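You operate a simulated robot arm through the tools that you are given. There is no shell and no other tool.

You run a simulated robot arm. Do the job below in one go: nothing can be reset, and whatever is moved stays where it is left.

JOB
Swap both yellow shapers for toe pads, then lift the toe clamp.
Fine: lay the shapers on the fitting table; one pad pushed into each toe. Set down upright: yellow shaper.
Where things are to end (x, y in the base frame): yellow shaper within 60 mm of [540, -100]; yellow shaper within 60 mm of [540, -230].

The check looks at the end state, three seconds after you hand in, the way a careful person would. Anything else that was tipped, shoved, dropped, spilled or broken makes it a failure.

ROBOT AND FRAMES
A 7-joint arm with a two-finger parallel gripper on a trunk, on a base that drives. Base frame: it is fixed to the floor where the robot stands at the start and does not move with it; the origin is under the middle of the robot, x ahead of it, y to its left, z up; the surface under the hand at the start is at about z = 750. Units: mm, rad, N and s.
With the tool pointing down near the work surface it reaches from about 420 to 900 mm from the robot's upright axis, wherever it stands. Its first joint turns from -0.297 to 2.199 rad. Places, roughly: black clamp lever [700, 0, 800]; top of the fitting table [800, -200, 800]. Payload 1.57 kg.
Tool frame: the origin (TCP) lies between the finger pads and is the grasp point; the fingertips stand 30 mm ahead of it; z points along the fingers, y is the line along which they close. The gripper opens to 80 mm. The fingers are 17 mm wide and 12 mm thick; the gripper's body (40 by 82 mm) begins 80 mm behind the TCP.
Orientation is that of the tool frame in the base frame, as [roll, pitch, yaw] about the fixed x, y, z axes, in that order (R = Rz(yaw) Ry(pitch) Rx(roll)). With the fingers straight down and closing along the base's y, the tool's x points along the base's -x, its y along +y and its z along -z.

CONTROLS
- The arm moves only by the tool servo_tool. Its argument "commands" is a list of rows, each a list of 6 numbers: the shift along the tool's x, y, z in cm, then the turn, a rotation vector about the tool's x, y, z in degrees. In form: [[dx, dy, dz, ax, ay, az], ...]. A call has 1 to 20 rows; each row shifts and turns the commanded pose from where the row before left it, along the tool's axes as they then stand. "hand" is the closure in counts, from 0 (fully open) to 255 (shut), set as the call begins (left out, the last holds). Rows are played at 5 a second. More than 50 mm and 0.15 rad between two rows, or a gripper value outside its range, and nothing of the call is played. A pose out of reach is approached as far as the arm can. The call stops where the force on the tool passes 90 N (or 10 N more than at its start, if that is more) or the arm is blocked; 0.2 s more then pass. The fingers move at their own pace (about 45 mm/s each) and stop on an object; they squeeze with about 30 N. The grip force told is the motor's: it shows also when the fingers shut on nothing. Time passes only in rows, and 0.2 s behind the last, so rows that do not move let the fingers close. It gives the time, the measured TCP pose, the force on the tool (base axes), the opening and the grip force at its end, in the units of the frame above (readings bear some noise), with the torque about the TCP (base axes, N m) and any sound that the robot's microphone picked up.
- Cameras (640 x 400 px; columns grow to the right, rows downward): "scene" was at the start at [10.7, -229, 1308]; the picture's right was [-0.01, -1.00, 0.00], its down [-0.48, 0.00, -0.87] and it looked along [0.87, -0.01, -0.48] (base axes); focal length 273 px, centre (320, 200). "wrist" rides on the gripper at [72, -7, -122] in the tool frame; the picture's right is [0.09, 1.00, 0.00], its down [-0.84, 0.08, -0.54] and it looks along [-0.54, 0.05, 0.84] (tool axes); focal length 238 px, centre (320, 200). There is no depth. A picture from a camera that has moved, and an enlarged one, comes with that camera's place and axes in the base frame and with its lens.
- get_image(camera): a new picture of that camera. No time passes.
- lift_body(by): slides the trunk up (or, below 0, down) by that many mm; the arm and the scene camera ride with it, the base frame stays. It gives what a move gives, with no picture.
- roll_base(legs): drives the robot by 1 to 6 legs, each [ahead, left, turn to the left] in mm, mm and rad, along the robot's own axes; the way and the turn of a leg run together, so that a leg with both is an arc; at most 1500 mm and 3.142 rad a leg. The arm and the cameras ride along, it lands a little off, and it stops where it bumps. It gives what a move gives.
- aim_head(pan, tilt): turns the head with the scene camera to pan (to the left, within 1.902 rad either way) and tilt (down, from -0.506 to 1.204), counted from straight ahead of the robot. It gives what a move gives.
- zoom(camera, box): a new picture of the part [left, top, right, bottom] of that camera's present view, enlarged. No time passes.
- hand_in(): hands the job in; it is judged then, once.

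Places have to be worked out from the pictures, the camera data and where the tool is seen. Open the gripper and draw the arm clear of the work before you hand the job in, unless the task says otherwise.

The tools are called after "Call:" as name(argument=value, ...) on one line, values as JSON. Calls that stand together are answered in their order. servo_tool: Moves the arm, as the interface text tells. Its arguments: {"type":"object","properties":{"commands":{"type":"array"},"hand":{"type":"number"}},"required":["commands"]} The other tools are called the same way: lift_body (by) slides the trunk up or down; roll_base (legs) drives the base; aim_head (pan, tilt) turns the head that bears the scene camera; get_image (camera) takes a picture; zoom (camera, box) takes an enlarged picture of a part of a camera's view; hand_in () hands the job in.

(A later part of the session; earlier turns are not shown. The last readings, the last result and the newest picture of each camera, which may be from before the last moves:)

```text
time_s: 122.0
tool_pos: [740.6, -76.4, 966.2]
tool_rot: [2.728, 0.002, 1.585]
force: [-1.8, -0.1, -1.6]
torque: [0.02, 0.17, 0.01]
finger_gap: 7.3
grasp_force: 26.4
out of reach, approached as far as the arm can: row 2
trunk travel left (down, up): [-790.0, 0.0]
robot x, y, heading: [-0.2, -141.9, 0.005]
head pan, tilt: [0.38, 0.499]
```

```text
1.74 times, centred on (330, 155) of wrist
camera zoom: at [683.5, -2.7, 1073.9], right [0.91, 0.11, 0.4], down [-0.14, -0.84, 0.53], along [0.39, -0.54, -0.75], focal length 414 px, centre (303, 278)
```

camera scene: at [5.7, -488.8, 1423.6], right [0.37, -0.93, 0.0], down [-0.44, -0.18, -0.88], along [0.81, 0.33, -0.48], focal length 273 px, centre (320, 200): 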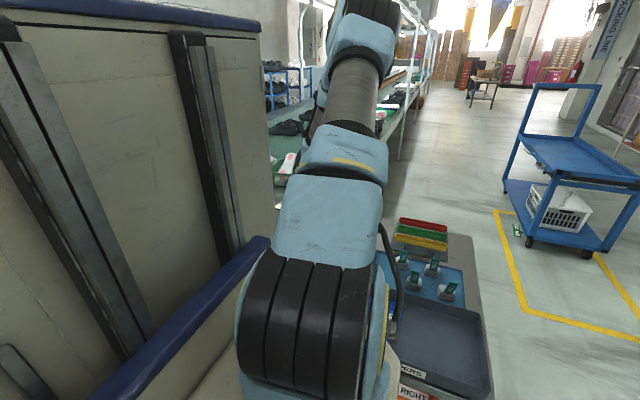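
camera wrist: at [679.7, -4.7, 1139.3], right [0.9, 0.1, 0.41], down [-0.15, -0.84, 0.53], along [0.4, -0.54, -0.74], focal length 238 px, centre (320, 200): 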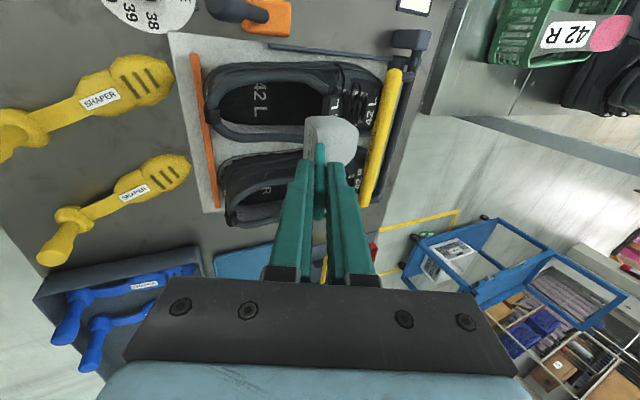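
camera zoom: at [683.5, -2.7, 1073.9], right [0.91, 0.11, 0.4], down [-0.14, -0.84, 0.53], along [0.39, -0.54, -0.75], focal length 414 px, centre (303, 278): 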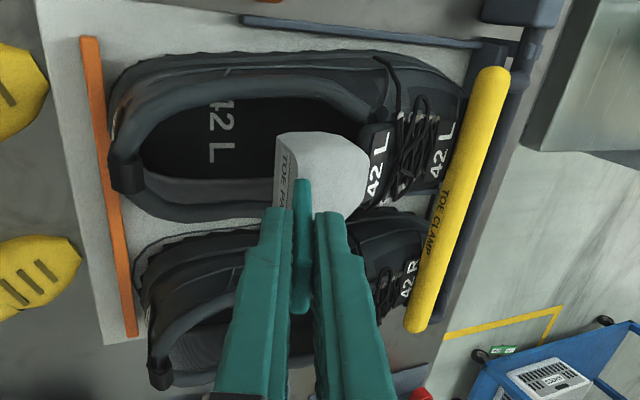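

The arm stopped short again and a small force shows, so the pad may be brushing the tongue. I back off 20 mm and up a little before sorting out the reach.

Call:
servo_tool(commands=[[0, -0.9, -0.42, 0, 0, 0], [0, -0.9, -0.42, 0, 0, 0], [0, 0.42, -0.9, 0, 0, 0], [0, 0, 0, 0, 0, 0]])

Call:
zoom(camera="wrist", box=[180, 40, 480, 270])

Call:
get_image(camera="scene")

```text
time_s: 123.0
tool_pos: [735.7, -79.3, 987.3]
tool_rot: [2.712, 0.004, 1.578]
force: [0.9, -0.2, -1.5]
torque: [0.0, 0.04, 0.01]
finger_gap: 7.3
grasp_force: 26.7
out of reach, approached as far as the arm can: row 1, 2
trunk travel left (down, up): [-790.0, 0.0]
robot x, y, heading: [-0.5, -149.3, 0.007]
head pan, tilt: [0.38, 0.499]
```

```text
1.74 times, centred on (330, 155) of wrist
camera zoom: at [678.0, -5.3, 1095.6], right [0.9, 0.1, 0.41], down [-0.15, -0.84, 0.53], along [0.4, -0.54, -0.74], focal length 414 px, centre (303, 278)
```

zoom: 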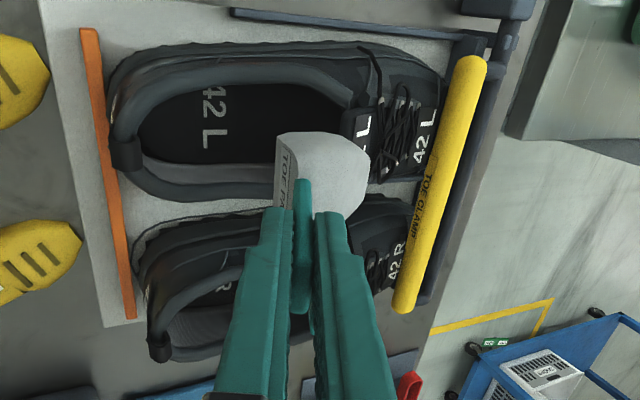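

```text
taken
camera scene: at [5.1, -337.5, 1423.6], right [0.37, -0.93, 0.0], down [-0.44, -0.18, -0.88], along [0.81, 0.33, -0.48], focal length 273 px, centre (320, 200)
```

scene: 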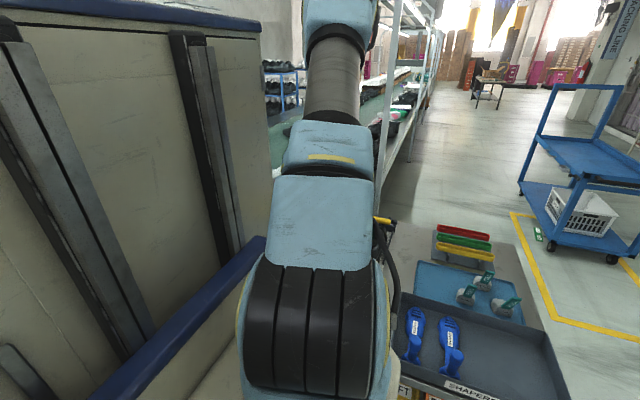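

Oddly it is moving closer to the body that is blocked, so a wrist joint seems to be at its limit after the long sideways swing. I go up and back over to the right to let the arm unwind, then try coming in again.

Call:
servo_tool(commands=[[0, 1.25, -2.7, 0, 0, 0], [-3.5, 0, 0, 0, 0, 0], [-3.5, 0, 0, 0, 0, 0], [-3.5, 0, 0, 0, 0, 0], [-3.5, 0, 0, 0, 0, 0], [-3.5, 0, 0, 0, 0, 0], [-3.5, 0, 0, 0, 0, 0], [0, 0, 0, 0, 0, 0]])

Call:
servo_tool(commands=[[0, -1.8, -0.84, 0, 0, 0], [0, -1.8, -0.84, 0, 0, 0], [0, 0, 0, 0, 0, 0]])

Call:
get_image(camera="scene")

```text
time_s: 124.8
tool_pos: [737.7, -289.4, 1017.4]
tool_rot: [2.711, 0.003, 1.58]
force: [0.0, 0.1, -0.6]
torque: [-0.02, 0.03, -0.01]
finger_gap: 7.2
grasp_force: 26.7
trunk travel left (down, up): [-790.0, 0.0]
robot x, y, heading: [1.7, -144.4, 0.006]
head pan, tilt: [0.38, 0.499]
```

```text
time_s: 125.6
tool_pos: [696.7, -289.6, 1018.5]
tool_rot: [2.712, 0.005, 1.58]
force: [-0.3, 0.5, -0.7]
torque: [0.01, -0.01, 0.0]
finger_gap: 7.3
grasp_force: 26.3
trunk travel left (down, up): [-790.0, 0.0]
robot x, y, heading: [-4.1, -137.3, 0.01]
head pan, tilt: [0.38, 0.499]
```

```text
taken
camera scene: at [5.0, -337.5, 1423.6], right [0.37, -0.93, 0.0], down [-0.44, -0.18, -0.88], along [0.81, 0.33, -0.48], focal length 273 px, centre (320, 200)
```

scene: 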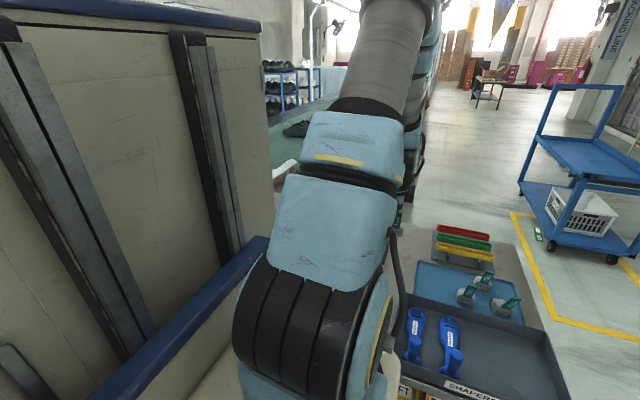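

It unwinds fine with the hand to the robot's right. So I drive the base 140 mm left, back to about its starting place, so the L shoe too lies slightly to the right of the robot, and come in again.

Call:
roll_base(legs=[[0, 140, 0]])

Call:
servo_tool(commands=[[2.6, 0.4, 0.19, 0, 0, 0], [2.6, 0.4, 0.19, 0, 0, 0], [2.4, 0.9, 0.42, 0, 0, 0], [0, 0, 0, 0, 0, 0]])

```text
time_s: 126.9
tool_pos: [695.5, -151.0, 1019.3]
tool_rot: [2.713, 0.004, 1.577]
force: [-0.2, 0.5, -0.8]
torque: [-0.01, -0.01, 0.0]
finger_gap: 7.2
grasp_force: 26.2
trunk travel left (down, up): [-790.0, 0.0]
robot x, y, heading: [-1.3, -3.0, 0.006]
head pan, tilt: [0.38, 0.499]
```

```text
time_s: 127.9
tool_pos: [715.0, -74.2, 1019.0]
tool_rot: [2.712, 0.004, 1.581]
force: [0.5, 0.5, -1.0]
torque: [-0.02, 0.04, 0.0]
finger_gap: 7.3
grasp_force: 26.4
trunk travel left (down, up): [-790.0, 0.0]
robot x, y, heading: [1.6, -2.6, 0.004]
head pan, tilt: [0.38, 0.499]
```

Now it is reachable. I lower to bring the pad's underside just above the collar at [721,-74].

Call:
servo_tool(commands=[[0, -1.06, 3.03, 0, 0, 0], [0, -1.06, 3.03, 0, 0, 0], [0, 0, 0, 0, 0, 0]])

Call:
zoom(camera="wrist", box=[270, 80, 390, 190])

Call:
zoom(camera="wrist", box=[180, 40, 480, 270])

```text
time_s: 128.7
tool_pos: [722.5, -74.3, 955.9]
tool_rot: [2.711, 0.003, 1.581]
force: [0.3, 0.2, -0.7]
torque: [0.03, 0.0, 0.04]
finger_gap: 7.0
grasp_force: 26.3
trunk travel left (down, up): [-790.0, 0.0]
robot x, y, heading: [-1.8, -1.7, 0.004]
head pan, tilt: [0.38, 0.499]
```

```text
3.64 times, centred on (330, 135) of wrist
camera zoom: at [663.5, -1.0, 1062.9], right [0.9, 0.1, 0.42], down [-0.15, -0.84, 0.53], along [0.4, -0.54, -0.74], focal length 867 px, centre (284, 436)
```

zoom: 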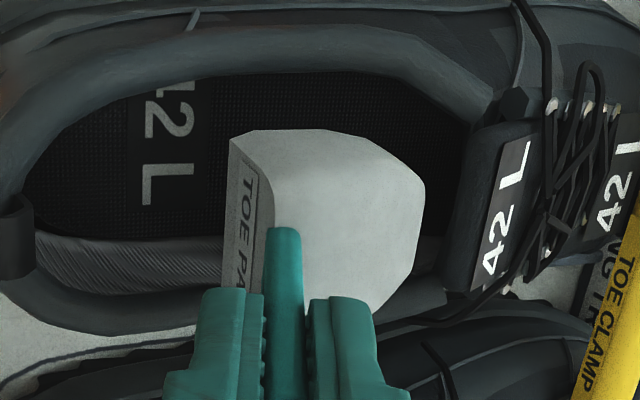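

```text
1.74 times, centred on (330, 155) of wrist
camera zoom: at [663.5, -1.0, 1062.9], right [0.9, 0.1, 0.42], down [-0.15, -0.84, 0.53], along [0.4, -0.54, -0.74], focal length 414 px, centre (303, 278)
```

zoom: 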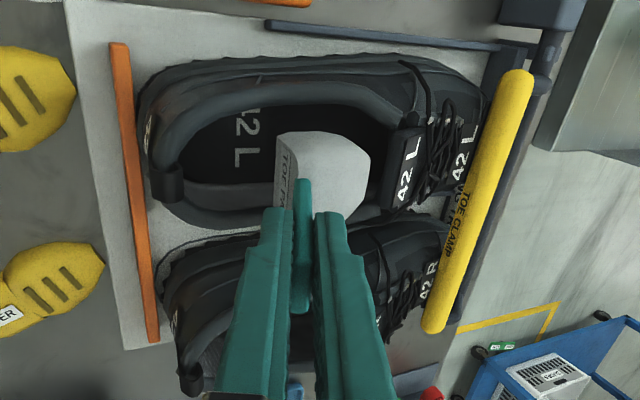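

Compared with the R shoe at the same point the opening lies about 2 mm farther left, so I shift 2 mm and lower in 10 mm steps.

Call:
servo_tool(commands=[[0.2, 0, 0, 0, 0, 0], [0, -0.416, 0.909, 0, 0, 0], [0, -0.416, 0.909, 0, 0, 0], [0, 0, 0, 0, 0, 0]])

Call:
servo_tool(commands=[[0, -0.416, 0.909, 0, 0, 0], [0, -0.416, 0.909, 0, 0, 0], [0, 0, 0, 0, 0, 0]])

Call:
zoom(camera="wrist", box=[250, 60, 410, 220])

```text
time_s: 129.7
tool_pos: [721.4, -72.5, 935.7]
tool_rot: [2.712, 0.004, 1.58]
force: [-0.4, -0.2, -0.4]
torque: [-0.02, 0.0, 0.02]
finger_gap: 7.2
grasp_force: 26.5
trunk travel left (down, up): [-790.0, 0.0]
robot x, y, heading: [-3.1, -5.6, 0.01]
head pan, tilt: [0.38, 0.499]
```

```text
time_s: 130.5
tool_pos: [722.0, -71.9, 915.8]
tool_rot: [2.711, 0.005, 1.581]
force: [-0.1, 0.5, -1.0]
torque: [-0.01, 0.01, 0.0]
finger_gap: 7.2
grasp_force: 26.6
trunk travel left (down, up): [-790.0, 0.0]
robot x, y, heading: [-1.1, -5.9, 0.005]
head pan, tilt: [0.38, 0.499]
```

```text
2.50 times, centred on (330, 140) of wrist
camera zoom: at [663.5, 0.8, 1022.1], right [0.9, 0.1, 0.41], down [-0.15, -0.84, 0.53], along [0.4, -0.54, -0.74], focal length 596 px, centre (295, 350)
```

zoom: 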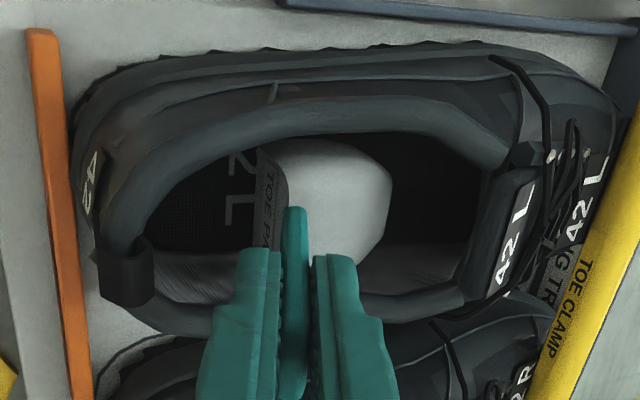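

In without touching. Down to just above the insole (TCP z≈880), then forward.

Call:
servo_tool(commands=[[0, -0.416, 0.909, 0, 0, 0], [0, -0.416, 0.909, 0, 0, 0], [0, 0, 0, 0, 0, 0]])

Call:
servo_tool(commands=[[0, -0.416, 0.909, 0, 0, 0], [0, -0.25, 0.545, 0, 0, 0], [0, 0, 0, 0, 0, 0]])

Call:
servo_tool(commands=[[0, 0.909, 0.416, 0, 0, 0], [0, 0.909, 0.416, 0, 0, 0], [0, 0.909, 0.416, 0, 0, 0], [0, 0, 0, 0, 0, 0]])

Call:
zoom(camera="wrist", box=[230, 60, 410, 240])

```text
time_s: 131.3
tool_pos: [721.4, -73.0, 893.0]
tool_rot: [2.712, 0.004, 1.58]
force: [-0.6, -0.6, -1.0]
torque: [0.03, 0.01, 0.02]
finger_gap: 7.3
grasp_force: 26.5
trunk travel left (down, up): [-790.0, 0.0]
robot x, y, heading: [1.9, -0.8, 0.004]
head pan, tilt: [0.38, 0.499]
```

```text
time_s: 132.1
tool_pos: [721.3, -72.9, 877.7]
tool_rot: [2.713, 0.005, 1.58]
force: [0.4, 1.1, 0.0]
torque: [0.01, 0.0, 0.02]
finger_gap: 6.9
grasp_force: 26.4
trunk travel left (down, up): [-790.0, 0.0]
robot x, y, heading: [-0.2, 1.1, 0.004]
head pan, tilt: [0.38, 0.499]
```

```text
time_s: 133.1
tool_pos: [749.8, -71.8, 878.5]
tool_rot: [2.713, 0.005, 1.579]
force: [0.0, -0.1, 0.2]
torque: [0.0, 0.05, -0.02]
finger_gap: 7.3
grasp_force: 26.4
trunk travel left (down, up): [-790.0, 0.0]
robot x, y, heading: [0.2, -6.4, 0.003]
head pan, tilt: [0.38, 0.499]
```

```text
2.22 times, centred on (320, 150) of wrist
camera zoom: at [693.3, 0.9, 986.0], right [0.9, 0.1, 0.41], down [-0.15, -0.84, 0.53], along [0.4, -0.54, -0.74], focal length 530 px, centre (320, 311)
```

zoom: 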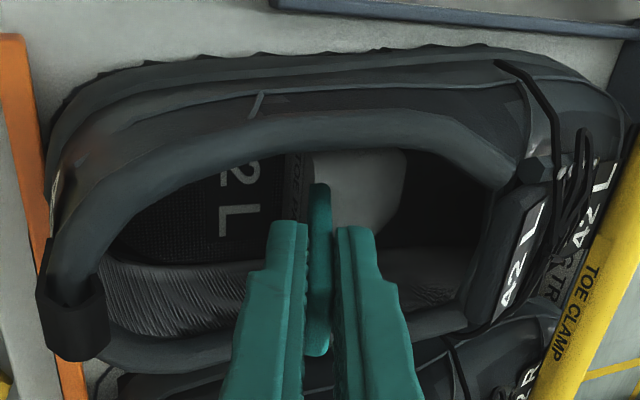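

Sliding freely. I go forward to TCP x≈786, stopping short of the tongue this time.

Call:
servo_tool(commands=[[0, 0.909, 0.416, 0, 0, 0], [0, 0.909, 0.416, 0, 0, 0], [0, 0.909, 0.416, 0, 0, 0], [0, 0.5, 0.229, 0, 0, 0], [0, 0, 0, 0, 0, 0]])

Call:
zoom(camera="wrist", box=[230, 60, 410, 240])

```text
time_s: 134.3
tool_pos: [786.3, -72.0, 879.9]
tool_rot: [2.712, 0.003, 1.579]
force: [0.1, -0.4, -1.2]
torque: [-0.01, 0.04, 0.01]
finger_gap: 7.3
grasp_force: 26.6
trunk travel left (down, up): [-790.0, 0.0]
robot x, y, heading: [-0.8, -3.1, 0.005]
head pan, tilt: [0.38, 0.499]
```

```text
2.22 times, centred on (320, 150) of wrist
camera zoom: at [729.3, 0.6, 985.9], right [0.9, 0.1, 0.41], down [-0.15, -0.84, 0.53], along [0.4, -0.54, -0.74], focal length 530 px, centre (320, 311)
```

zoom: 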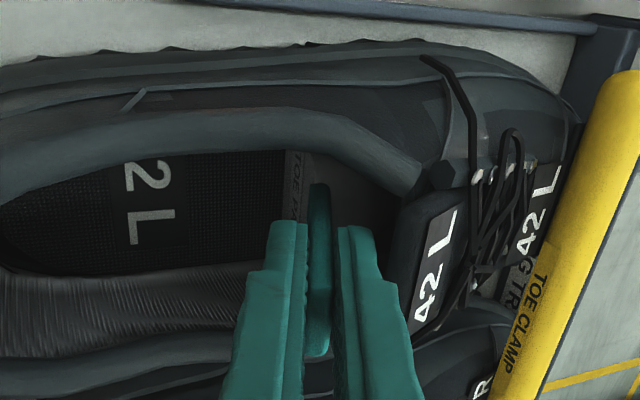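

I lower onto the insole in small steps.

Call:
servo_tool(commands=[[0, -0.125, 0.273, 0, 0, 0], [0, 0, 0, 0, 0, 0]])

Call:
servo_tool(commands=[[0, -0.083, 0.182, 0, 0, 0], [0, 0, 0, 0, 0, 0]])

```text
time_s: 134.9
tool_pos: [787.2, -72.2, 876.6]
tool_rot: [2.708, 0.004, 1.579]
force: [-3.1, 0.8, 10.3]
torque: [-0.24, -0.01, -0.08]
finger_gap: 7.3
grasp_force: 26.5
trunk travel left (down, up): [-790.0, 0.0]
robot x, y, heading: [1.9, -0.7, 0.004]
head pan, tilt: [0.38, 0.499]
```

```text
time_s: 135.5
tool_pos: [786.2, -71.3, 874.8]
tool_rot: [2.708, 0.005, 1.582]
force: [-6.0, 3.0, 24.1]
torque: [-0.2, -0.19, 0.04]
finger_gap: 7.3
grasp_force: 26.3
trunk travel left (down, up): [-790.0, 0.0]
robot x, y, heading: [0.1, -4.3, 0.007]
head pan, tilt: [0.38, 0.499]
```

Contact at z≈876. I relieve it, open a few millimetres and withdraw along the strap.

Call:
servo_tool(commands=[[0, 0.104, -0.227, 0, 0, 0], [0, 0, 0, 0, 0, 0]])

Call:
servo_tool(commands=[[0, 0, 0, 0, 0, 0], [0, 0, 0, 0, 0, 0], [0, 0, 0, 0, 0, 0]], hand=205)

Call:
zoom(camera="wrist", box=[190, 40, 430, 250])

```text
time_s: 136.1
tool_pos: [785.9, -72.9, 874.6]
tool_rot: [2.712, 0.004, 1.579]
force: [0.0, 2.3, 7.6]
torque: [0.05, -0.23, 0.08]
finger_gap: 7.2
grasp_force: 26.7
trunk travel left (down, up): [-790.0, 0.0]
robot x, y, heading: [-1.6, -6.3, 0.003]
head pan, tilt: [0.38, 0.499]
```

```text
time_s: 136.9
tool_pos: [786.2, -72.3, 875.8]
tool_rot: [2.711, 0.004, 1.579]
force: [-0.3, 0.4, -0.5]
torque: [-0.02, 0.0, 0.0]
finger_gap: 15.6
grasp_force: 0.1
trunk travel left (down, up): [-790.0, 0.0]
robot x, y, heading: [0.4, -3.1, 0.001]
head pan, tilt: [0.38, 0.499]
```

```text
1.90 times, centred on (310, 145) of wrist
camera zoom: at [729.2, 0.6, 983.2], right [0.9, 0.1, 0.41], down [-0.15, -0.84, 0.53], along [0.4, -0.54, -0.74], focal length 454 px, centre (339, 305)
```

zoom: 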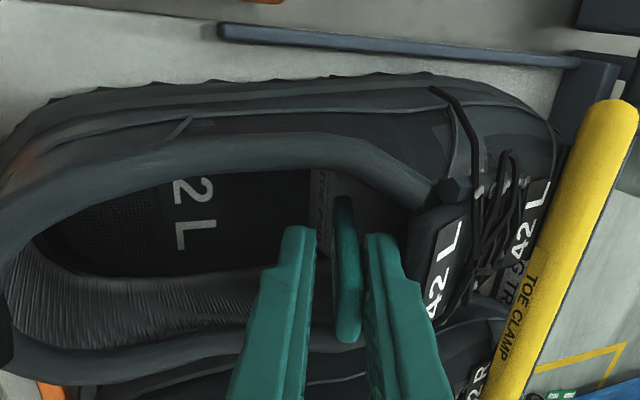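

The strap is free. I withdraw, step back behind the strap, close the fingers and come down behind the pad as before.

Call:
servo_tool(commands=[[0, 0.1, 0, 0, 0, 0], [0, 0, -1.5, 0, 0, 0], [0, 0, -2, 0, 0, 0], [0, 0, -2, 0, 0, 0], [0, 0, -2, 0, 0, 0], [0, 0, 0, 0, 0, 0]])

Call:
servo_tool(commands=[[0, -1.4, -0.65, 0, 0, 0], [0, -1.4, -0.65, 0, 0, 0], [0, 0, 3, 0, 0, 0], [0, 0, 3, 0, 0, 0], [0, 0, 0, 0, 0, 0]], hand=255)

Call:
zoom(camera="wrist", box=[220, 40, 430, 250])

```text
time_s: 138.3
tool_pos: [755.5, -72.1, 945.4]
tool_rot: [2.711, 0.004, 1.577]
force: [-0.3, -0.7, -0.5]
torque: [-0.01, -0.01, 0.03]
finger_gap: 16.0
grasp_force: 0.0
trunk travel left (down, up): [-790.0, 0.0]
robot x, y, heading: [-2.9, -6.0, 0.0]
head pan, tilt: [0.38, 0.499]
```

```text
time_s: 139.5
tool_pos: [749.9, -72.1, 890.1]
tool_rot: [2.713, 0.002, 1.579]
force: [-0.1, -0.5, 0.1]
torque: [-0.01, -0.03, -0.01]
finger_gap: 0.3
grasp_force: 21.7
trunk travel left (down, up): [-790.0, 0.0]
robot x, y, heading: [0.8, -5.6, 0.005]
head pan, tilt: [0.38, 0.499]
```

```text
1.90 times, centred on (325, 145) of wrist
camera zoom: at [692.4, 0.6, 998.1], right [0.9, 0.1, 0.41], down [-0.15, -0.84, 0.53], along [0.4, -0.54, -0.74], focal length 454 px, centre (310, 305)
```

zoom: 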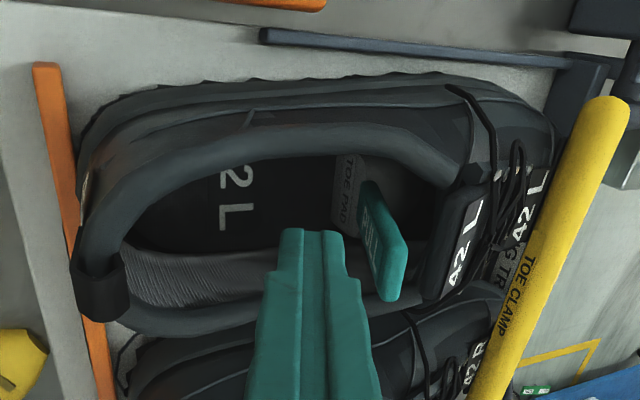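

The fingers are behind the strap. I go down to the insole level and then push the pad forward.

Call:
servo_tool(commands=[[0, 0, 2, 0, 0, 0], [0, 0, 2, 0, 0, 0], [0, 0, 2.2, 0, 0, 0], [0, 0, 0, 0, 0, 0]])

Call:
servo_tool(commands=[[0, 0.455, 0.208, 0, 0, 0], [0, 0.455, 0.208, 0, 0, 0], [0, 0.455, 0.208, 0, 0, 0], [0, 0, 0, 0, 0, 0]])

Call:
zoom(camera="wrist", box=[220, 40, 430, 250])

```text
time_s: 140.5
tool_pos: [775.6, -72.3, 833.4]
tool_rot: [2.712, 0.002, 1.58]
force: [-1.1, 0.7, -0.1]
torque: [0.01, 0.03, 0.03]
finger_gap: 0.0
grasp_force: 22.1
trunk travel left (down, up): [-790.0, 0.0]
robot x, y, heading: [-5.1, -5.9, 0.003]
head pan, tilt: [0.38, 0.499]
```

```text
time_s: 141.5
tool_pos: [791.2, -72.4, 833.6]
tool_rot: [2.712, 0.006, 1.58]
force: [0.2, 0.2, 0.0]
torque: [0.03, 0.03, -0.01]
finger_gap: 0.1
grasp_force: 21.3
trunk travel left (down, up): [-790.0, 0.0]
robot x, y, heading: [-0.3, -5.2, 0.007]
head pan, tilt: [0.38, 0.499]
```

```text
1.90 times, centred on (325, 145) of wrist
camera zoom: at [733.9, 0.9, 941.7], right [0.9, 0.1, 0.41], down [-0.15, -0.84, 0.53], along [0.4, -0.54, -0.74], focal length 454 px, centre (310, 305)
```

zoom: 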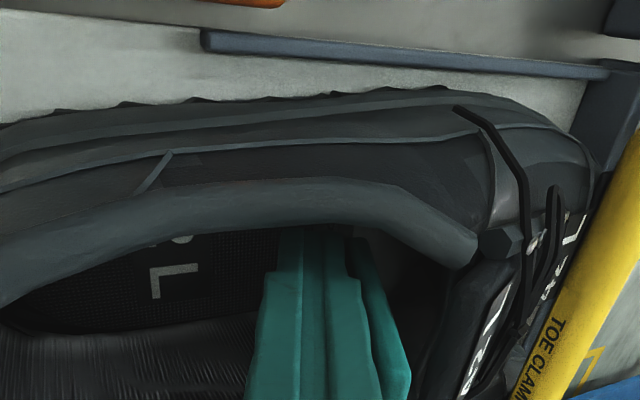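

The pad is now in contact with the fingertips. I push on in 4 mm steps, checking force each time.

Call:
servo_tool(commands=[[0, 0.364, 0.166, 0, 0, 0], [0, 0.364, 0.166, 0, 0, 0], [0, 0, 0, 0, 0, 0]])

Call:
servo_tool(commands=[[0, 0.364, 0.166, 0, 0, 0], [0, 0, 0, 0, 0, 0]])

Call:
servo_tool(commands=[[0, 0.273, 0.125, 0, 0, 0], [0, 0, 0, 0, 0, 0]])

Call:
zoom(camera="wrist", box=[220, 40, 430, 250])

```text
time_s: 142.3
tool_pos: [799.2, -71.2, 833.7]
tool_rot: [2.711, 0.005, 1.579]
force: [0.4, 0.6, 0.3]
torque: [0.0, 0.01, 0.0]
finger_gap: 0.1
grasp_force: 21.3
trunk travel left (down, up): [-790.0, 0.0]
robot x, y, heading: [-2.4, -4.6, 0.007]
head pan, tilt: [0.38, 0.499]
```

```text
time_s: 142.9
tool_pos: [802.2, -71.0, 833.3]
tool_rot: [2.713, 0.003, 1.579]
force: [-0.2, 0.3, -0.4]
torque: [0.02, -0.03, -0.02]
finger_gap: 0.0
grasp_force: 21.4
trunk travel left (down, up): [-790.0, 0.0]
robot x, y, heading: [-2.5, -4.3, 0.004]
head pan, tilt: [0.38, 0.499]
```

```text
time_s: 143.5
tool_pos: [805.2, -72.5, 833.3]
tool_rot: [2.712, 0.004, 1.579]
force: [-2.3, -0.6, -0.2]
torque: [0.01, 0.01, 0.01]
finger_gap: 0.0
grasp_force: 21.0
trunk travel left (down, up): [-790.0, 0.0]
robot x, y, heading: [-1.1, -5.9, 0.0]
head pan, tilt: [0.38, 0.499]
```

```text
1.90 times, centred on (325, 145) of wrist
camera zoom: at [748.4, 0.8, 941.0], right [0.9, 0.1, 0.41], down [-0.15, -0.84, 0.53], along [0.4, -0.54, -0.74], focal length 454 px, centre (310, 305)
```

zoom: 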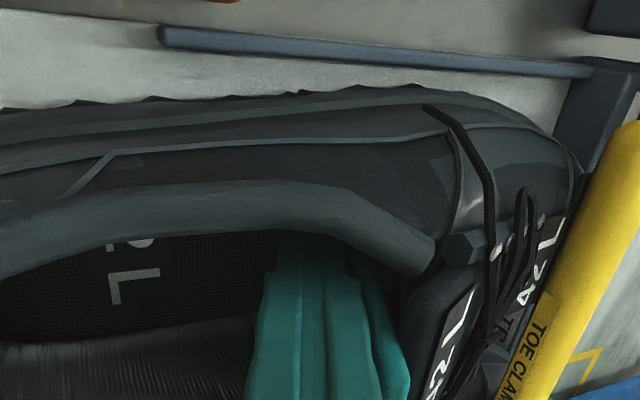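

2.3 N: the L strap has reached its tongue too. I back off and withdraw upward.

Call:
servo_tool(commands=[[0, -0.5, -0.23, 0, 0, 0], [0, -0.6, -0.28, 0, 0, 0], [0, -0.3, -3, 0, 0, 0], [0, -0.3, -3.5, 0, 0, 0], [0, 0, -4, 0, 0, 0], [0, 0, -4, 0, 0, 0], [0, 0, -3, 0, 0, 0], [0, 0, 0, 0, 0, 0]])

Call:
get_image(camera="wrist")

Call:
zoom(camera="wrist", box=[180, 0, 480, 230])

```text
time_s: 145.3
tool_pos: [715.6, -71.9, 991.3]
tool_rot: [2.714, 0.004, 1.58]
force: [-0.4, -0.5, 0.0]
torque: [0.01, 0.0, -0.01]
finger_gap: 0.2
grasp_force: 21.5
trunk travel left (down, up): [-790.0, 0.0]
robot x, y, heading: [2.0, -5.2, 0.004]
head pan, tilt: [0.38, 0.499]
```

```text
taken
camera wrist: at [657.4, 1.6, 1099.0], right [0.9, 0.1, 0.41], down [-0.15, -0.84, 0.53], along [0.4, -0.54, -0.74], focal length 238 px, centre (320, 200)
```

wrist: 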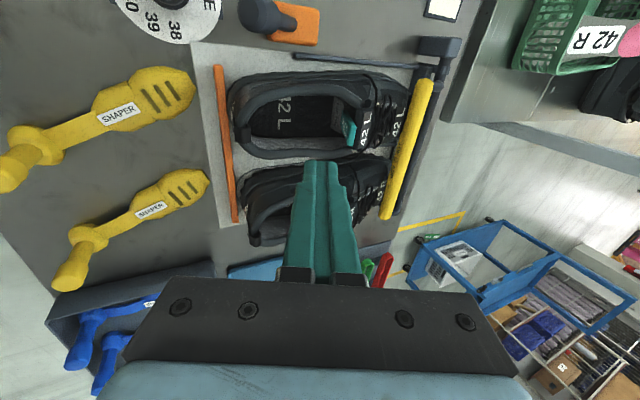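

```text
1.74 times, centred on (330, 115) of wrist
camera zoom: at [657.4, 1.6, 1099.0], right [0.9, 0.1, 0.41], down [-0.15, -0.84, 0.53], along [0.4, -0.54, -0.74], focal length 414 px, centre (303, 348)
```

zoom: 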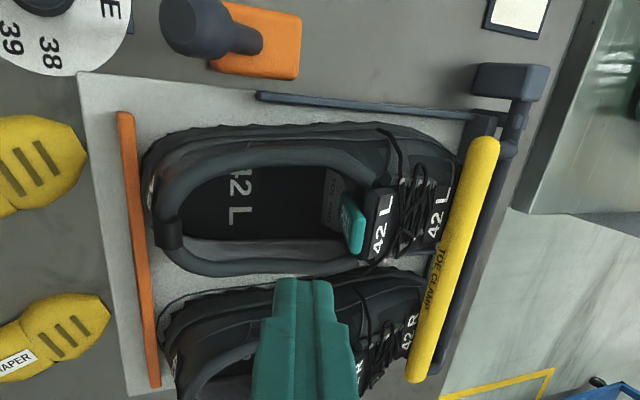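

Both pads are in. I level the hand and look down on both shoes to measure how far the R heel sits from its stop.

Call:
servo_tool(commands=[[0, 0, 0, 8.2, 0, 0], [0, 0, 0, 8.2, 0, 0], [0, 0, 0, 8.1, 0, 0], [-2, 2, -3, 0, 0, 0], [-2, 2, -3, 0, 0, 0], [0, 0, 0, 0, 0, 0]])

Call:
get_image(camera="wrist")

Call:
zoom(camera="wrist", box=[210, 40, 400, 230])

```text
time_s: 146.7
tool_pos: [754.5, -110.7, 1050.8]
tool_rot: [3.139, 0.005, 1.58]
force: [0.6, 0.2, -0.1]
torque: [-0.01, -0.01, 0.03]
finger_gap: 0.0
grasp_force: 21.8
trunk travel left (down, up): [-790.0, 0.0]
robot x, y, heading: [0.4, -4.1, 0.001]
head pan, tilt: [0.38, 0.499]
```

```text
taken
camera wrist: at [748.2, -37.8, 1171.8], right [0.99, 0.1, 0.0], down [0.08, -0.83, 0.55], along [0.06, -0.54, -0.84], focal length 238 px, centre (320, 200)
```

wrist: 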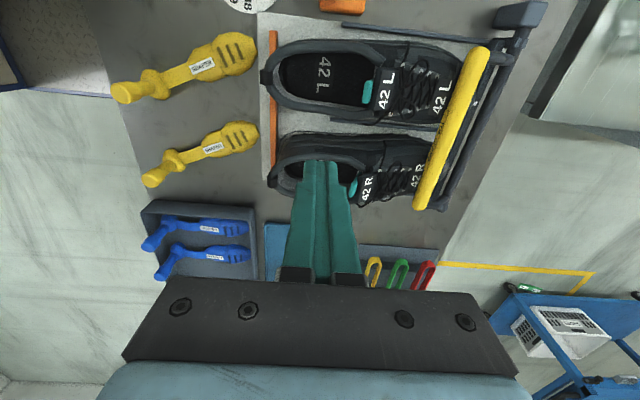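

```text
2.11 times, centred on (305, 135) of wrist
camera zoom: at [748.2, -37.8, 1171.8], right [0.99, 0.1, 0.0], down [0.08, -0.83, 0.55], along [0.06, -0.54, -0.84], focal length 502 px, centre (352, 337)
```

zoom: 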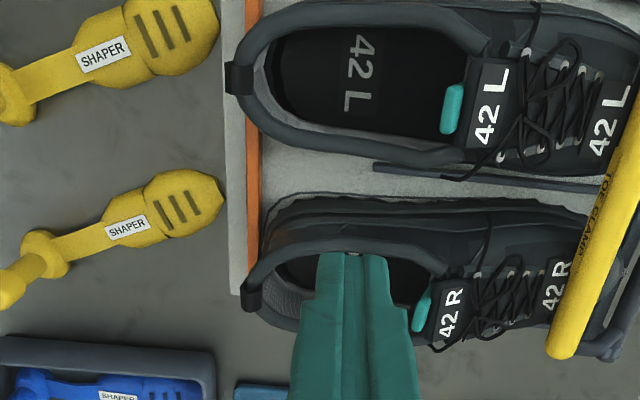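

The R heel tab is about 6 mm farther forward than the L one. I put the closed fingers down inside the R heel to push the shoe gently back against its stop.

Call:
servo_tool(commands=[[-3.1, -0.45, 1.7, 0, 0, 0], [-3.1, -0.45, 1.7, 0, 0, 0], [-3.1, -0.4, 1.7, 0, 0, 0], [0, 0, 4.4, 0, 0, 0], [0, 0, 0, 0, 0, 0]], hand=255)

Call:
zoom(camera="wrist", box=[210, 40, 430, 230])

```text
time_s: 147.9
tool_pos: [743.0, -204.6, 955.5]
tool_rot: [3.14, 0.004, 1.579]
force: [0.3, 0.1, -0.6]
torque: [0.01, -0.02, 0.0]
finger_gap: 0.1
grasp_force: 20.5
trunk travel left (down, up): [-790.0, 0.0]
robot x, y, heading: [-1.2, -1.8, 0.005]
head pan, tilt: [0.38, 0.499]
```

```text
2.11 times, centred on (320, 135) of wrist
camera zoom: at [735.9, -130.4, 1077.2], right [0.99, 0.1, 0.0], down [0.08, -0.83, 0.55], along [0.06, -0.54, -0.84], focal length 502 px, centre (320, 337)
```

zoom: 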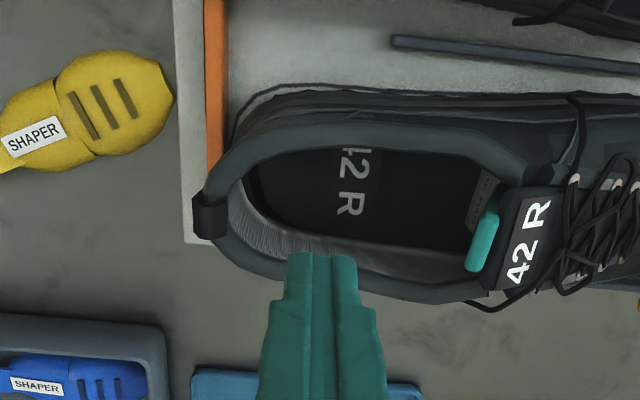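

The finger line lands inside the opening. I lower to TCP z≈868 and then ease back until the heel wall is touched.

Call:
servo_tool(commands=[[0, 0, 3, 0, 0, 0], [0, 0, 3, 0, 0, 0], [0, 0, 2.7, 0, 0, 0], [0, -0.8, 0, 0, 0, 0], [0, -0.6, 0, 0, 0, 0], [0, 0, 0, 0, 0, 0]])

Call:
zoom(camera="wrist", box=[210, 40, 430, 230])

```text
time_s: 149.3
tool_pos: [730.2, -205.6, 868.7]
tool_rot: [3.14, 0.003, 1.578]
force: [-1.1, 0.7, 0.3]
torque: [0.0, 0.01, 0.0]
finger_gap: 0.1
grasp_force: 21.0
trunk travel left (down, up): [-790.0, 0.0]
robot x, y, heading: [-1.4, -0.5, 0.005]
head pan, tilt: [0.38, 0.499]
```

```text
2.11 times, centred on (320, 135) of wrist
camera zoom: at [722.1, -131.9, 990.1], right [0.99, 0.1, 0.0], down [0.08, -0.83, 0.55], along [0.06, -0.54, -0.84], focal length 502 px, centre (320, 337)
```

zoom: 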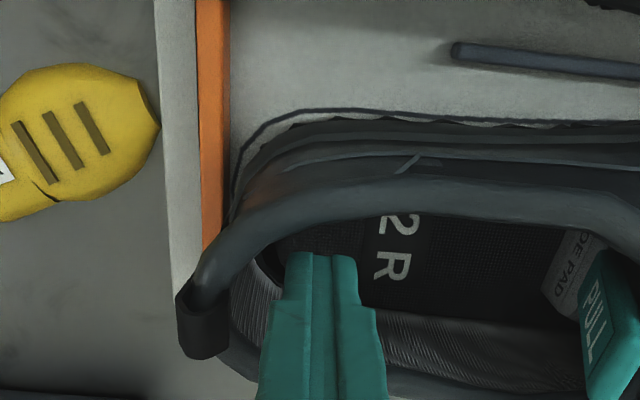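

A printed outline on the plate shows where the R shoe stood: it is now a few millimetres forward. I ease the shoe back in small steps, watching for the heel stop.

Call:
servo_tool(commands=[[0, -0.4, 0, 0, 0, 0], [0, -0.3, 0, 0, 0, 0], [0, 0, 0, 0, 0, 0]])

Call:
servo_tool(commands=[[0, -0.3, 0, 0, 0, 0], [0, 0, 0, 0, 0, 0]])

Call:
zoom(camera="wrist", box=[210, 40, 430, 230])

```text
time_s: 150.1
tool_pos: [722.3, -204.7, 869.0]
tool_rot: [3.14, 0.003, 1.579]
force: [-0.1, -0.9, -0.1]
torque: [0.02, 0.02, 0.0]
finger_gap: 0.0
grasp_force: 21.7
trunk travel left (down, up): [-790.0, 0.0]
robot x, y, heading: [-0.9, -2.4, 0.004]
head pan, tilt: [0.38, 0.499]
```

```text
time_s: 150.7
tool_pos: [719.6, -206.5, 868.8]
tool_rot: [3.14, 0.003, 1.578]
force: [0.1, -0.4, -0.2]
torque: [-0.01, -0.01, 0.01]
finger_gap: 0.0
grasp_force: 21.0
trunk travel left (down, up): [-790.0, 0.0]
robot x, y, heading: [0.6, -4.4, 0.008]
head pan, tilt: [0.38, 0.499]
```

```text
2.11 times, centred on (320, 135) of wrist
camera zoom: at [712.3, -132.1, 989.8], right [0.99, 0.1, 0.0], down [0.08, -0.83, 0.55], along [0.06, -0.54, -0.84], focal length 502 px, centre (320, 337)
```

zoom: 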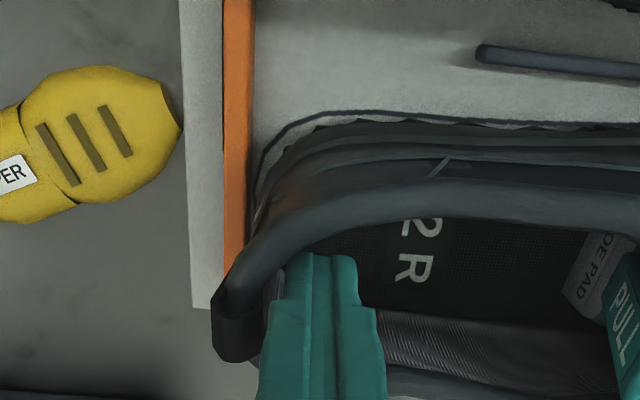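

Not yet touching. I continue in 3 mm and 2 mm steps.

Call:
servo_tool(commands=[[0, -0.3, 0, 0, 0, 0], [0, 0, 0, 0, 0, 0]])

Call:
servo_tool(commands=[[0, -0.2, 0, 0, 0, 0], [0, 0, 0, 0, 0, 0]])

Call:
servo_tool(commands=[[0, -0.2, 0, 0, 0, 0], [0, 0, 0, 0, 0, 0]])

Call:
zoom(camera="wrist", box=[210, 40, 430, 230])

```text
time_s: 151.3
tool_pos: [715.5, -205.7, 869.0]
tool_rot: [3.139, 0.003, 1.581]
force: [1.3, -0.8, -0.4]
torque: [0.02, 0.01, 0.01]
finger_gap: 0.0
grasp_force: 22.1
trunk travel left (down, up): [-790.0, 0.0]
robot x, y, heading: [0.9, -2.3, 0.005]
head pan, tilt: [0.38, 0.499]
```

```text
time_s: 151.9
tool_pos: [714.2, -206.0, 868.4]
tool_rot: [3.139, 0.004, 1.579]
force: [0.6, 1.1, -0.1]
torque: [-0.02, -0.04, 0.01]
finger_gap: 0.0
grasp_force: 21.3
trunk travel left (down, up): [-790.0, 0.0]
robot x, y, heading: [4.3, -6.5, 0.003]
head pan, tilt: [0.38, 0.499]
```

```text
time_s: 152.5
tool_pos: [712.3, -205.7, 867.4]
tool_rot: [3.139, 0.003, 1.581]
force: [2.0, 0.1, 0.3]
torque: [0.0, -0.03, -0.02]
finger_gap: 0.0
grasp_force: 21.3
trunk travel left (down, up): [-790.0, 0.0]
robot x, y, heading: [-4.8, -2.2, 0.003]
head pan, tilt: [0.38, 0.499]
```

```text
2.11 times, centred on (320, 135) of wrist
camera zoom: at [705.4, -131.9, 989.8], right [0.99, 0.1, 0.0], down [0.08, -0.83, 0.55], along [0.06, -0.54, -0.84], focal length 502 px, centre (320, 337)
```

zoom: 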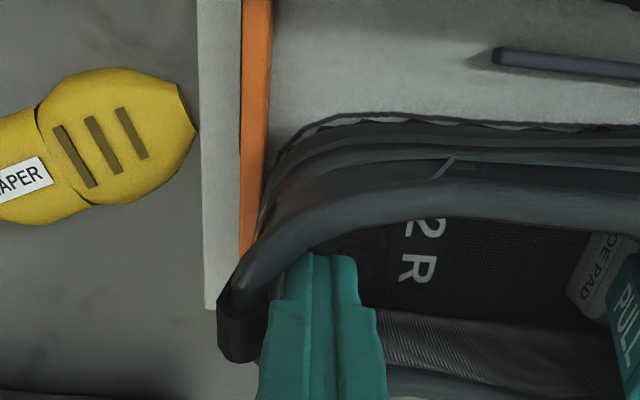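

The shoe is now sliding back with the fingers (2 N) and the gap to its outline has narrowed. I go on by 1–2 mm until the stop is felt.

Call:
servo_tool(commands=[[0, -0.15, 0, 0, 0, 0], [0, 0, 0, 0, 0, 0]])

Call:
servo_tool(commands=[[0, -0.15, 0, 0, 0, 0], [0, 0, 0, 0, 0, 0]])

Call:
zoom(camera="wrist", box=[210, 40, 430, 230])

```text
time_s: 153.1
tool_pos: [712.2, -204.6, 869.4]
tool_rot: [3.142, 0.004, 1.579]
force: [1.9, 1.0, -0.9]
torque: [0.01, 0.0, 0.03]
finger_gap: 0.0
grasp_force: 21.4
trunk travel left (down, up): [-790.0, 0.0]
robot x, y, heading: [1.7, -4.9, 0.001]
head pan, tilt: [0.38, 0.499]
```

```text
time_s: 153.7
tool_pos: [710.2, -205.5, 868.4]
tool_rot: [3.139, 0.002, 1.58]
force: [1.5, -0.4, 0.2]
torque: [-0.03, -0.04, 0.03]
finger_gap: 0.1
grasp_force: 21.2
trunk travel left (down, up): [-790.0, 0.0]
robot x, y, heading: [-1.1, -1.9, 0.003]
head pan, tilt: [0.38, 0.499]
```

```text
2.11 times, centred on (320, 135) of wrist
camera zoom: at [702.6, -132.1, 989.9], right [0.99, 0.1, 0.0], down [0.08, -0.83, 0.55], along [0.06, -0.54, -0.84], focal length 502 px, centre (320, 337)
```

zoom: 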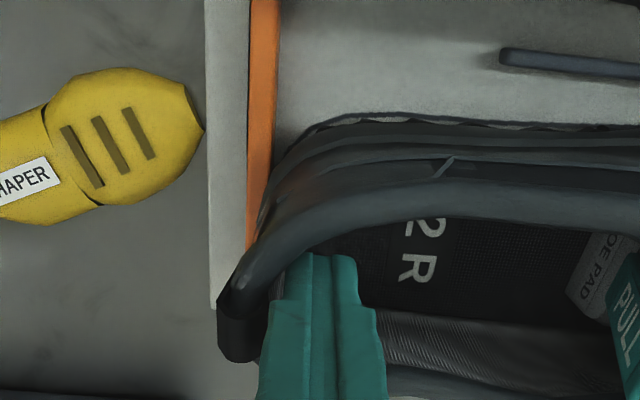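

The heel has nearly closed with the outline; one last 1.5 mm step to bring it to the stop.

Call:
servo_tool(commands=[[0, -0.15, 0, 0, 0, 0], [0, 0, 0, 0, 0, 0]])

Call:
zoom(camera="wrist", box=[210, 40, 430, 230])

```text
time_s: 154.3
tool_pos: [708.5, -204.9, 868.1]
tool_rot: [3.14, 0.003, 1.579]
force: [3.1, 0.0, 0.2]
torque: [-0.05, -0.07, 0.0]
finger_gap: 0.0
grasp_force: 22.3
trunk travel left (down, up): [-790.0, 0.0]
robot x, y, heading: [-1.5, -1.5, 0.004]
head pan, tilt: [0.38, 0.499]
```

```text
2.11 times, centred on (320, 135) of wrist
camera zoom: at [700.9, -132.0, 989.8], right [0.99, 0.1, 0.0], down [0.08, -0.83, 0.55], along [0.06, -0.54, -0.84], focal length 502 px, centre (320, 337)
```

zoom: 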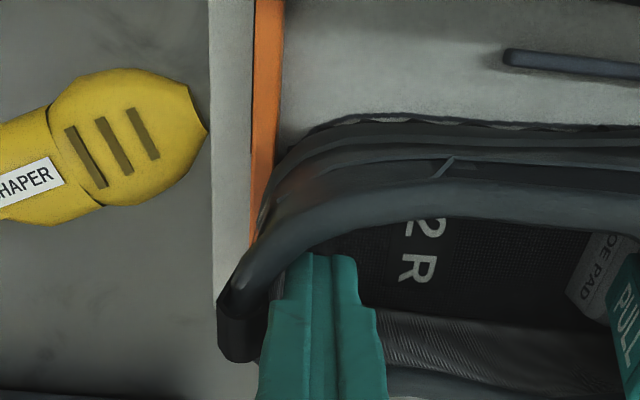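

The shoe is back on its outline. I step the fingers off the heel wall, rise clear, and look down on both shoes again.

Call:
servo_tool(commands=[[0, 1.2, 0, 0, 0, 0], [0, 0.8, -1, 0, 0, 0], [0, 0, -4, 0, 0, 0], [0, 0, -4, 0, 0, 0], [0, 0, -4, 0, 0, 0], [3, 2, -3, 0, 0, 0], [4, 0, -2, 0, 0, 0], [4, 0, 0, 0, 0, 0], [4, 0, 0, 0, 0, 0], [0, 0, 0, 0, 0, 0]])

Call:
get_image(camera="wrist")

Call:
zoom(camera="wrist", box=[210, 40, 430, 250])

```text
time_s: 156.5
tool_pos: [746.5, -53.5, 1048.3]
tool_rot: [3.139, 0.005, 1.579]
force: [-0.4, 0.3, -0.3]
torque: [0.0, 0.02, -0.05]
finger_gap: 0.0
grasp_force: 21.9
trunk travel left (down, up): [-790.0, 0.0]
robot x, y, heading: [-0.4, -4.2, 0.009]
head pan, tilt: [0.38, 0.499]
```

```text
taken
camera wrist: at [739.7, 19.8, 1169.6], right [0.99, 0.1, 0.0], down [0.08, -0.83, 0.55], along [0.06, -0.54, -0.84], focal length 238 px, centre (320, 200)
```

wrist: 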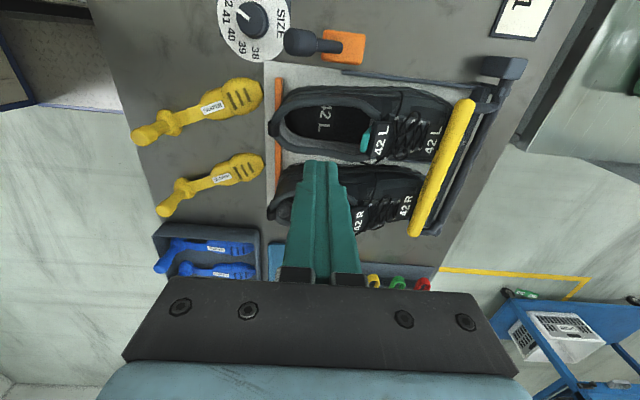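

```text
1.90 times, centred on (320, 145) of wrist
camera zoom: at [739.7, 19.8, 1169.6], right [0.99, 0.1, 0.0], down [0.08, -0.83, 0.55], along [0.06, -0.54, -0.84], focal length 454 px, centre (320, 305)
```

zoom: 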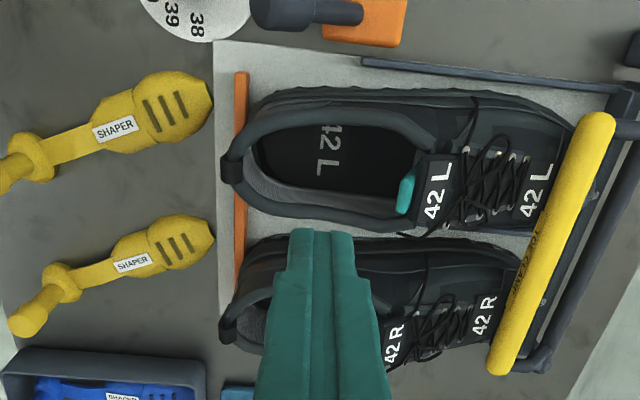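

Both heels now stand at the same distance from the stop and both straps rest behind the tongues. Next the lever: I take a fresh side view of it from the left.

Call:
servo_tool(commands=[[3.9, 0, 0, 0, 0, 0], [3.9, 0, 0, 0, 0, 0], [3.9, 0, 0, 0, 0, 0], [3.9, 0, 0, 0, 0, 0], [3.9, 0, 0, 0, 0, 0], [3.9, 0, 0, 0, 0, 0], [0, 0, 3.3, 0, 0, 0], [0, 0, 3.3, 0, 0, 0], [0, 0, 3.3, 0, 0, 0], [0, 0, 0, 0, -6.5, 0], [0, 0, 0, 0, -6.5, 0], [0, 0, 0, 0, -6.5, 0], [0, 0, 0, 0, -6.5, 0], [0, 0, 0, 0, 0, 0]])

Call:
get_image(camera="wrist")

Call:
zoom(camera="wrist", box=[250, 60, 410, 200])

```text
time_s: 159.5
tool_pos: [743.7, 178.3, 949.1]
tool_rot: [3.138, 0.46, 1.578]
force: [-0.6, -0.1, -0.3]
torque: [0.0, -0.02, -0.01]
finger_gap: 0.0
grasp_force: 21.3
trunk travel left (down, up): [-790.0, 0.0]
robot x, y, heading: [0.5, -3.1, -0.001]
head pan, tilt: [0.38, 0.499]
```

```text
taken
camera wrist: at [737.2, 298.3, 1025.7], right [1.0, 0.09, -0.04], down [0.08, -0.51, 0.86], along [0.06, -0.86, -0.51], focal length 238 px, centre (320, 200)
```

wrist: 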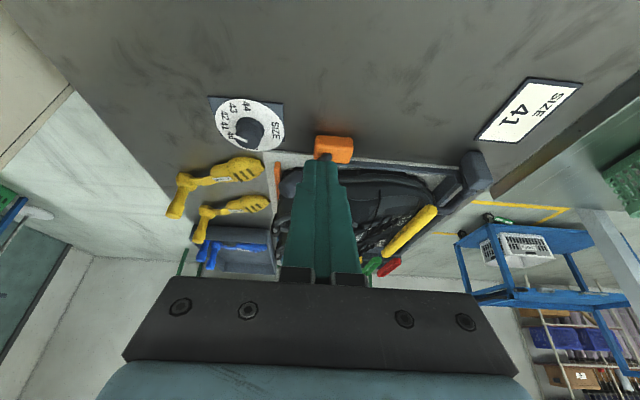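

```text
2.86 times, centred on (330, 130) of wrist
camera zoom: at [737.2, 298.3, 1025.7], right [1.0, 0.09, -0.04], down [0.08, -0.51, 0.86], along [0.06, -0.86, -0.51], focal length 681 px, centre (291, 400)
```

zoom: 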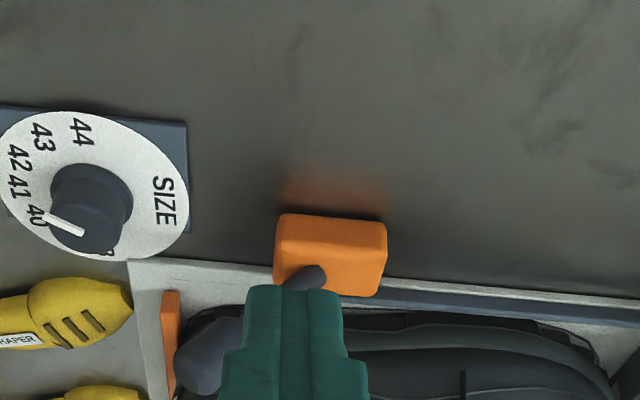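

The closed fingers hide the lever; I open them to see between.

Call:
servo_tool(commands=[[0, 0, 0, 0, 0, 0], [0, 0, 0, 0, 0, 0], [0, 0, 0, 0, 0, 0], [0, 0, 0, 0, 0, 0], [0, 0, 0, 0, 0, 0]], hand=0)

Call:
zoom(camera="wrist", box=[250, 100, 390, 240])

Call:
zoom(camera="wrist", box=[370, 130, 510, 270])

```text
time_s: 160.7
tool_pos: [745.9, 178.9, 948.0]
tool_rot: [3.139, 0.457, 1.579]
force: [0.1, -0.6, -1.2]
torque: [0.02, -0.01, -0.03]
finger_gap: 79.9
grasp_force: 0.1
trunk travel left (down, up): [-790.0, 0.0]
robot x, y, heading: [-2.1, -4.8, 0.005]
head pan, tilt: [0.38, 0.499]
```

```text
2.86 times, centred on (320, 170) of wrist
camera zoom: at [737.0, 298.5, 1025.8], right [0.99, 0.09, -0.04], down [0.08, -0.51, 0.86], along [0.06, -0.86, -0.52], focal length 681 px, centre (320, 286)
```

zoom: 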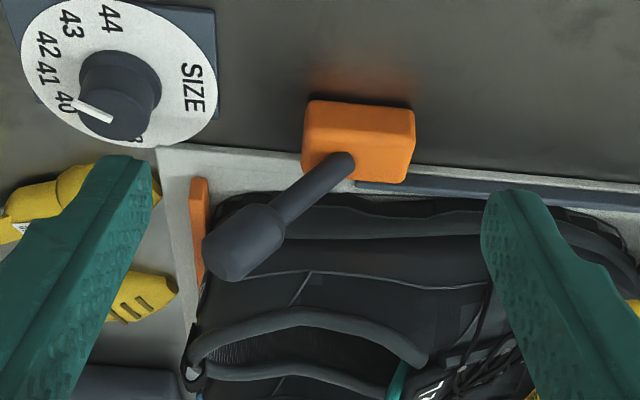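

```text
2.86 times, centred on (440, 200) of wrist
camera zoom: at [737.0, 298.5, 1025.8], right [0.99, 0.09, -0.04], down [0.08, -0.51, 0.86], along [0.06, -0.86, -0.52], focal length 681 px, centre (-23, 200)
```

zoom: 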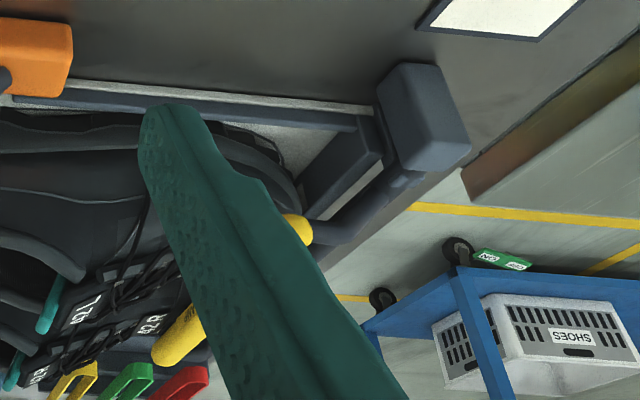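

Now clear: the lever's rod leaves the orange block near [767,19,778] and the knob runs from [732,19,815] to [709,19,847], about 50° up and leaning toward me; the dial blocks it from going lower, so it must swing up and over, away from me. I level the hand, turn it to close along y, and go above the knob.

Call:
servo_tool(commands=[[0, 0, -1, 0, 6.5, 0], [0, 0, -1, 0, 6.5, 0], [0, 0, -1, 0, 6.5, 0], [0, 0, -1, 0, 6.5, 0], [0, 0, 0, 0, 0, -8], [0, 0, 0, 0, 0, -8], [0, 0, 0, 0, 0, -8], [0, 0, 0, 0, 0, -8], [0, 0, 0, 0, 0, -8], [0, 0, 0, 0, 0, -8], [0, 0, 0, 0, 0, -8], [0, 0, 0, 0, 0, -8], [0, 0, 0, 0, 0, -8], [0, 0, 0, 0, 0, -8], [0, 0, 0, 0, 0, -8], [0, 0, 0, 0, 0, -2.4], [0, 0, 0, 0, 0, 0]], hand=96)

Call:
get_image(camera="wrist")

```text
time_s: 164.3
tool_pos: [744.0, 190.3, 986.6]
tool_rot: [-3.139, 0.002, -3.124]
force: [0.2, -0.3, 0.3]
torque: [0.04, -0.05, 0.0]
finger_gap: 50.0
grasp_force: 0.0
trunk travel left (down, up): [-790.0, 0.0]
robot x, y, heading: [1.7, -8.6, 0.003]
head pan, tilt: [0.38, 0.499]
```

```text
taken
camera wrist: at [672.3, 184.1, 1107.9], right [-0.11, 0.99, 0.0], down [0.83, 0.09, 0.54], along [0.54, 0.06, -0.84], focal length 238 px, centre (320, 200)
```

wrist: 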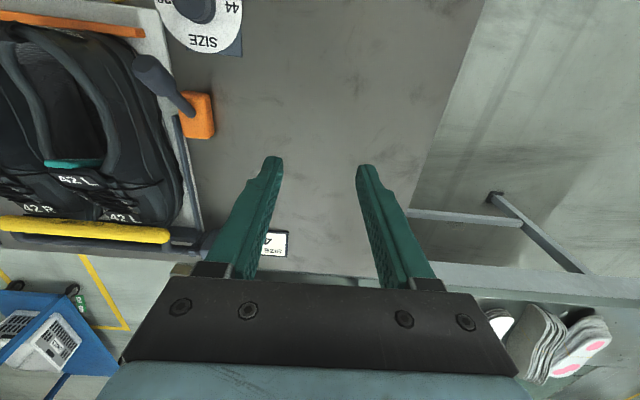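

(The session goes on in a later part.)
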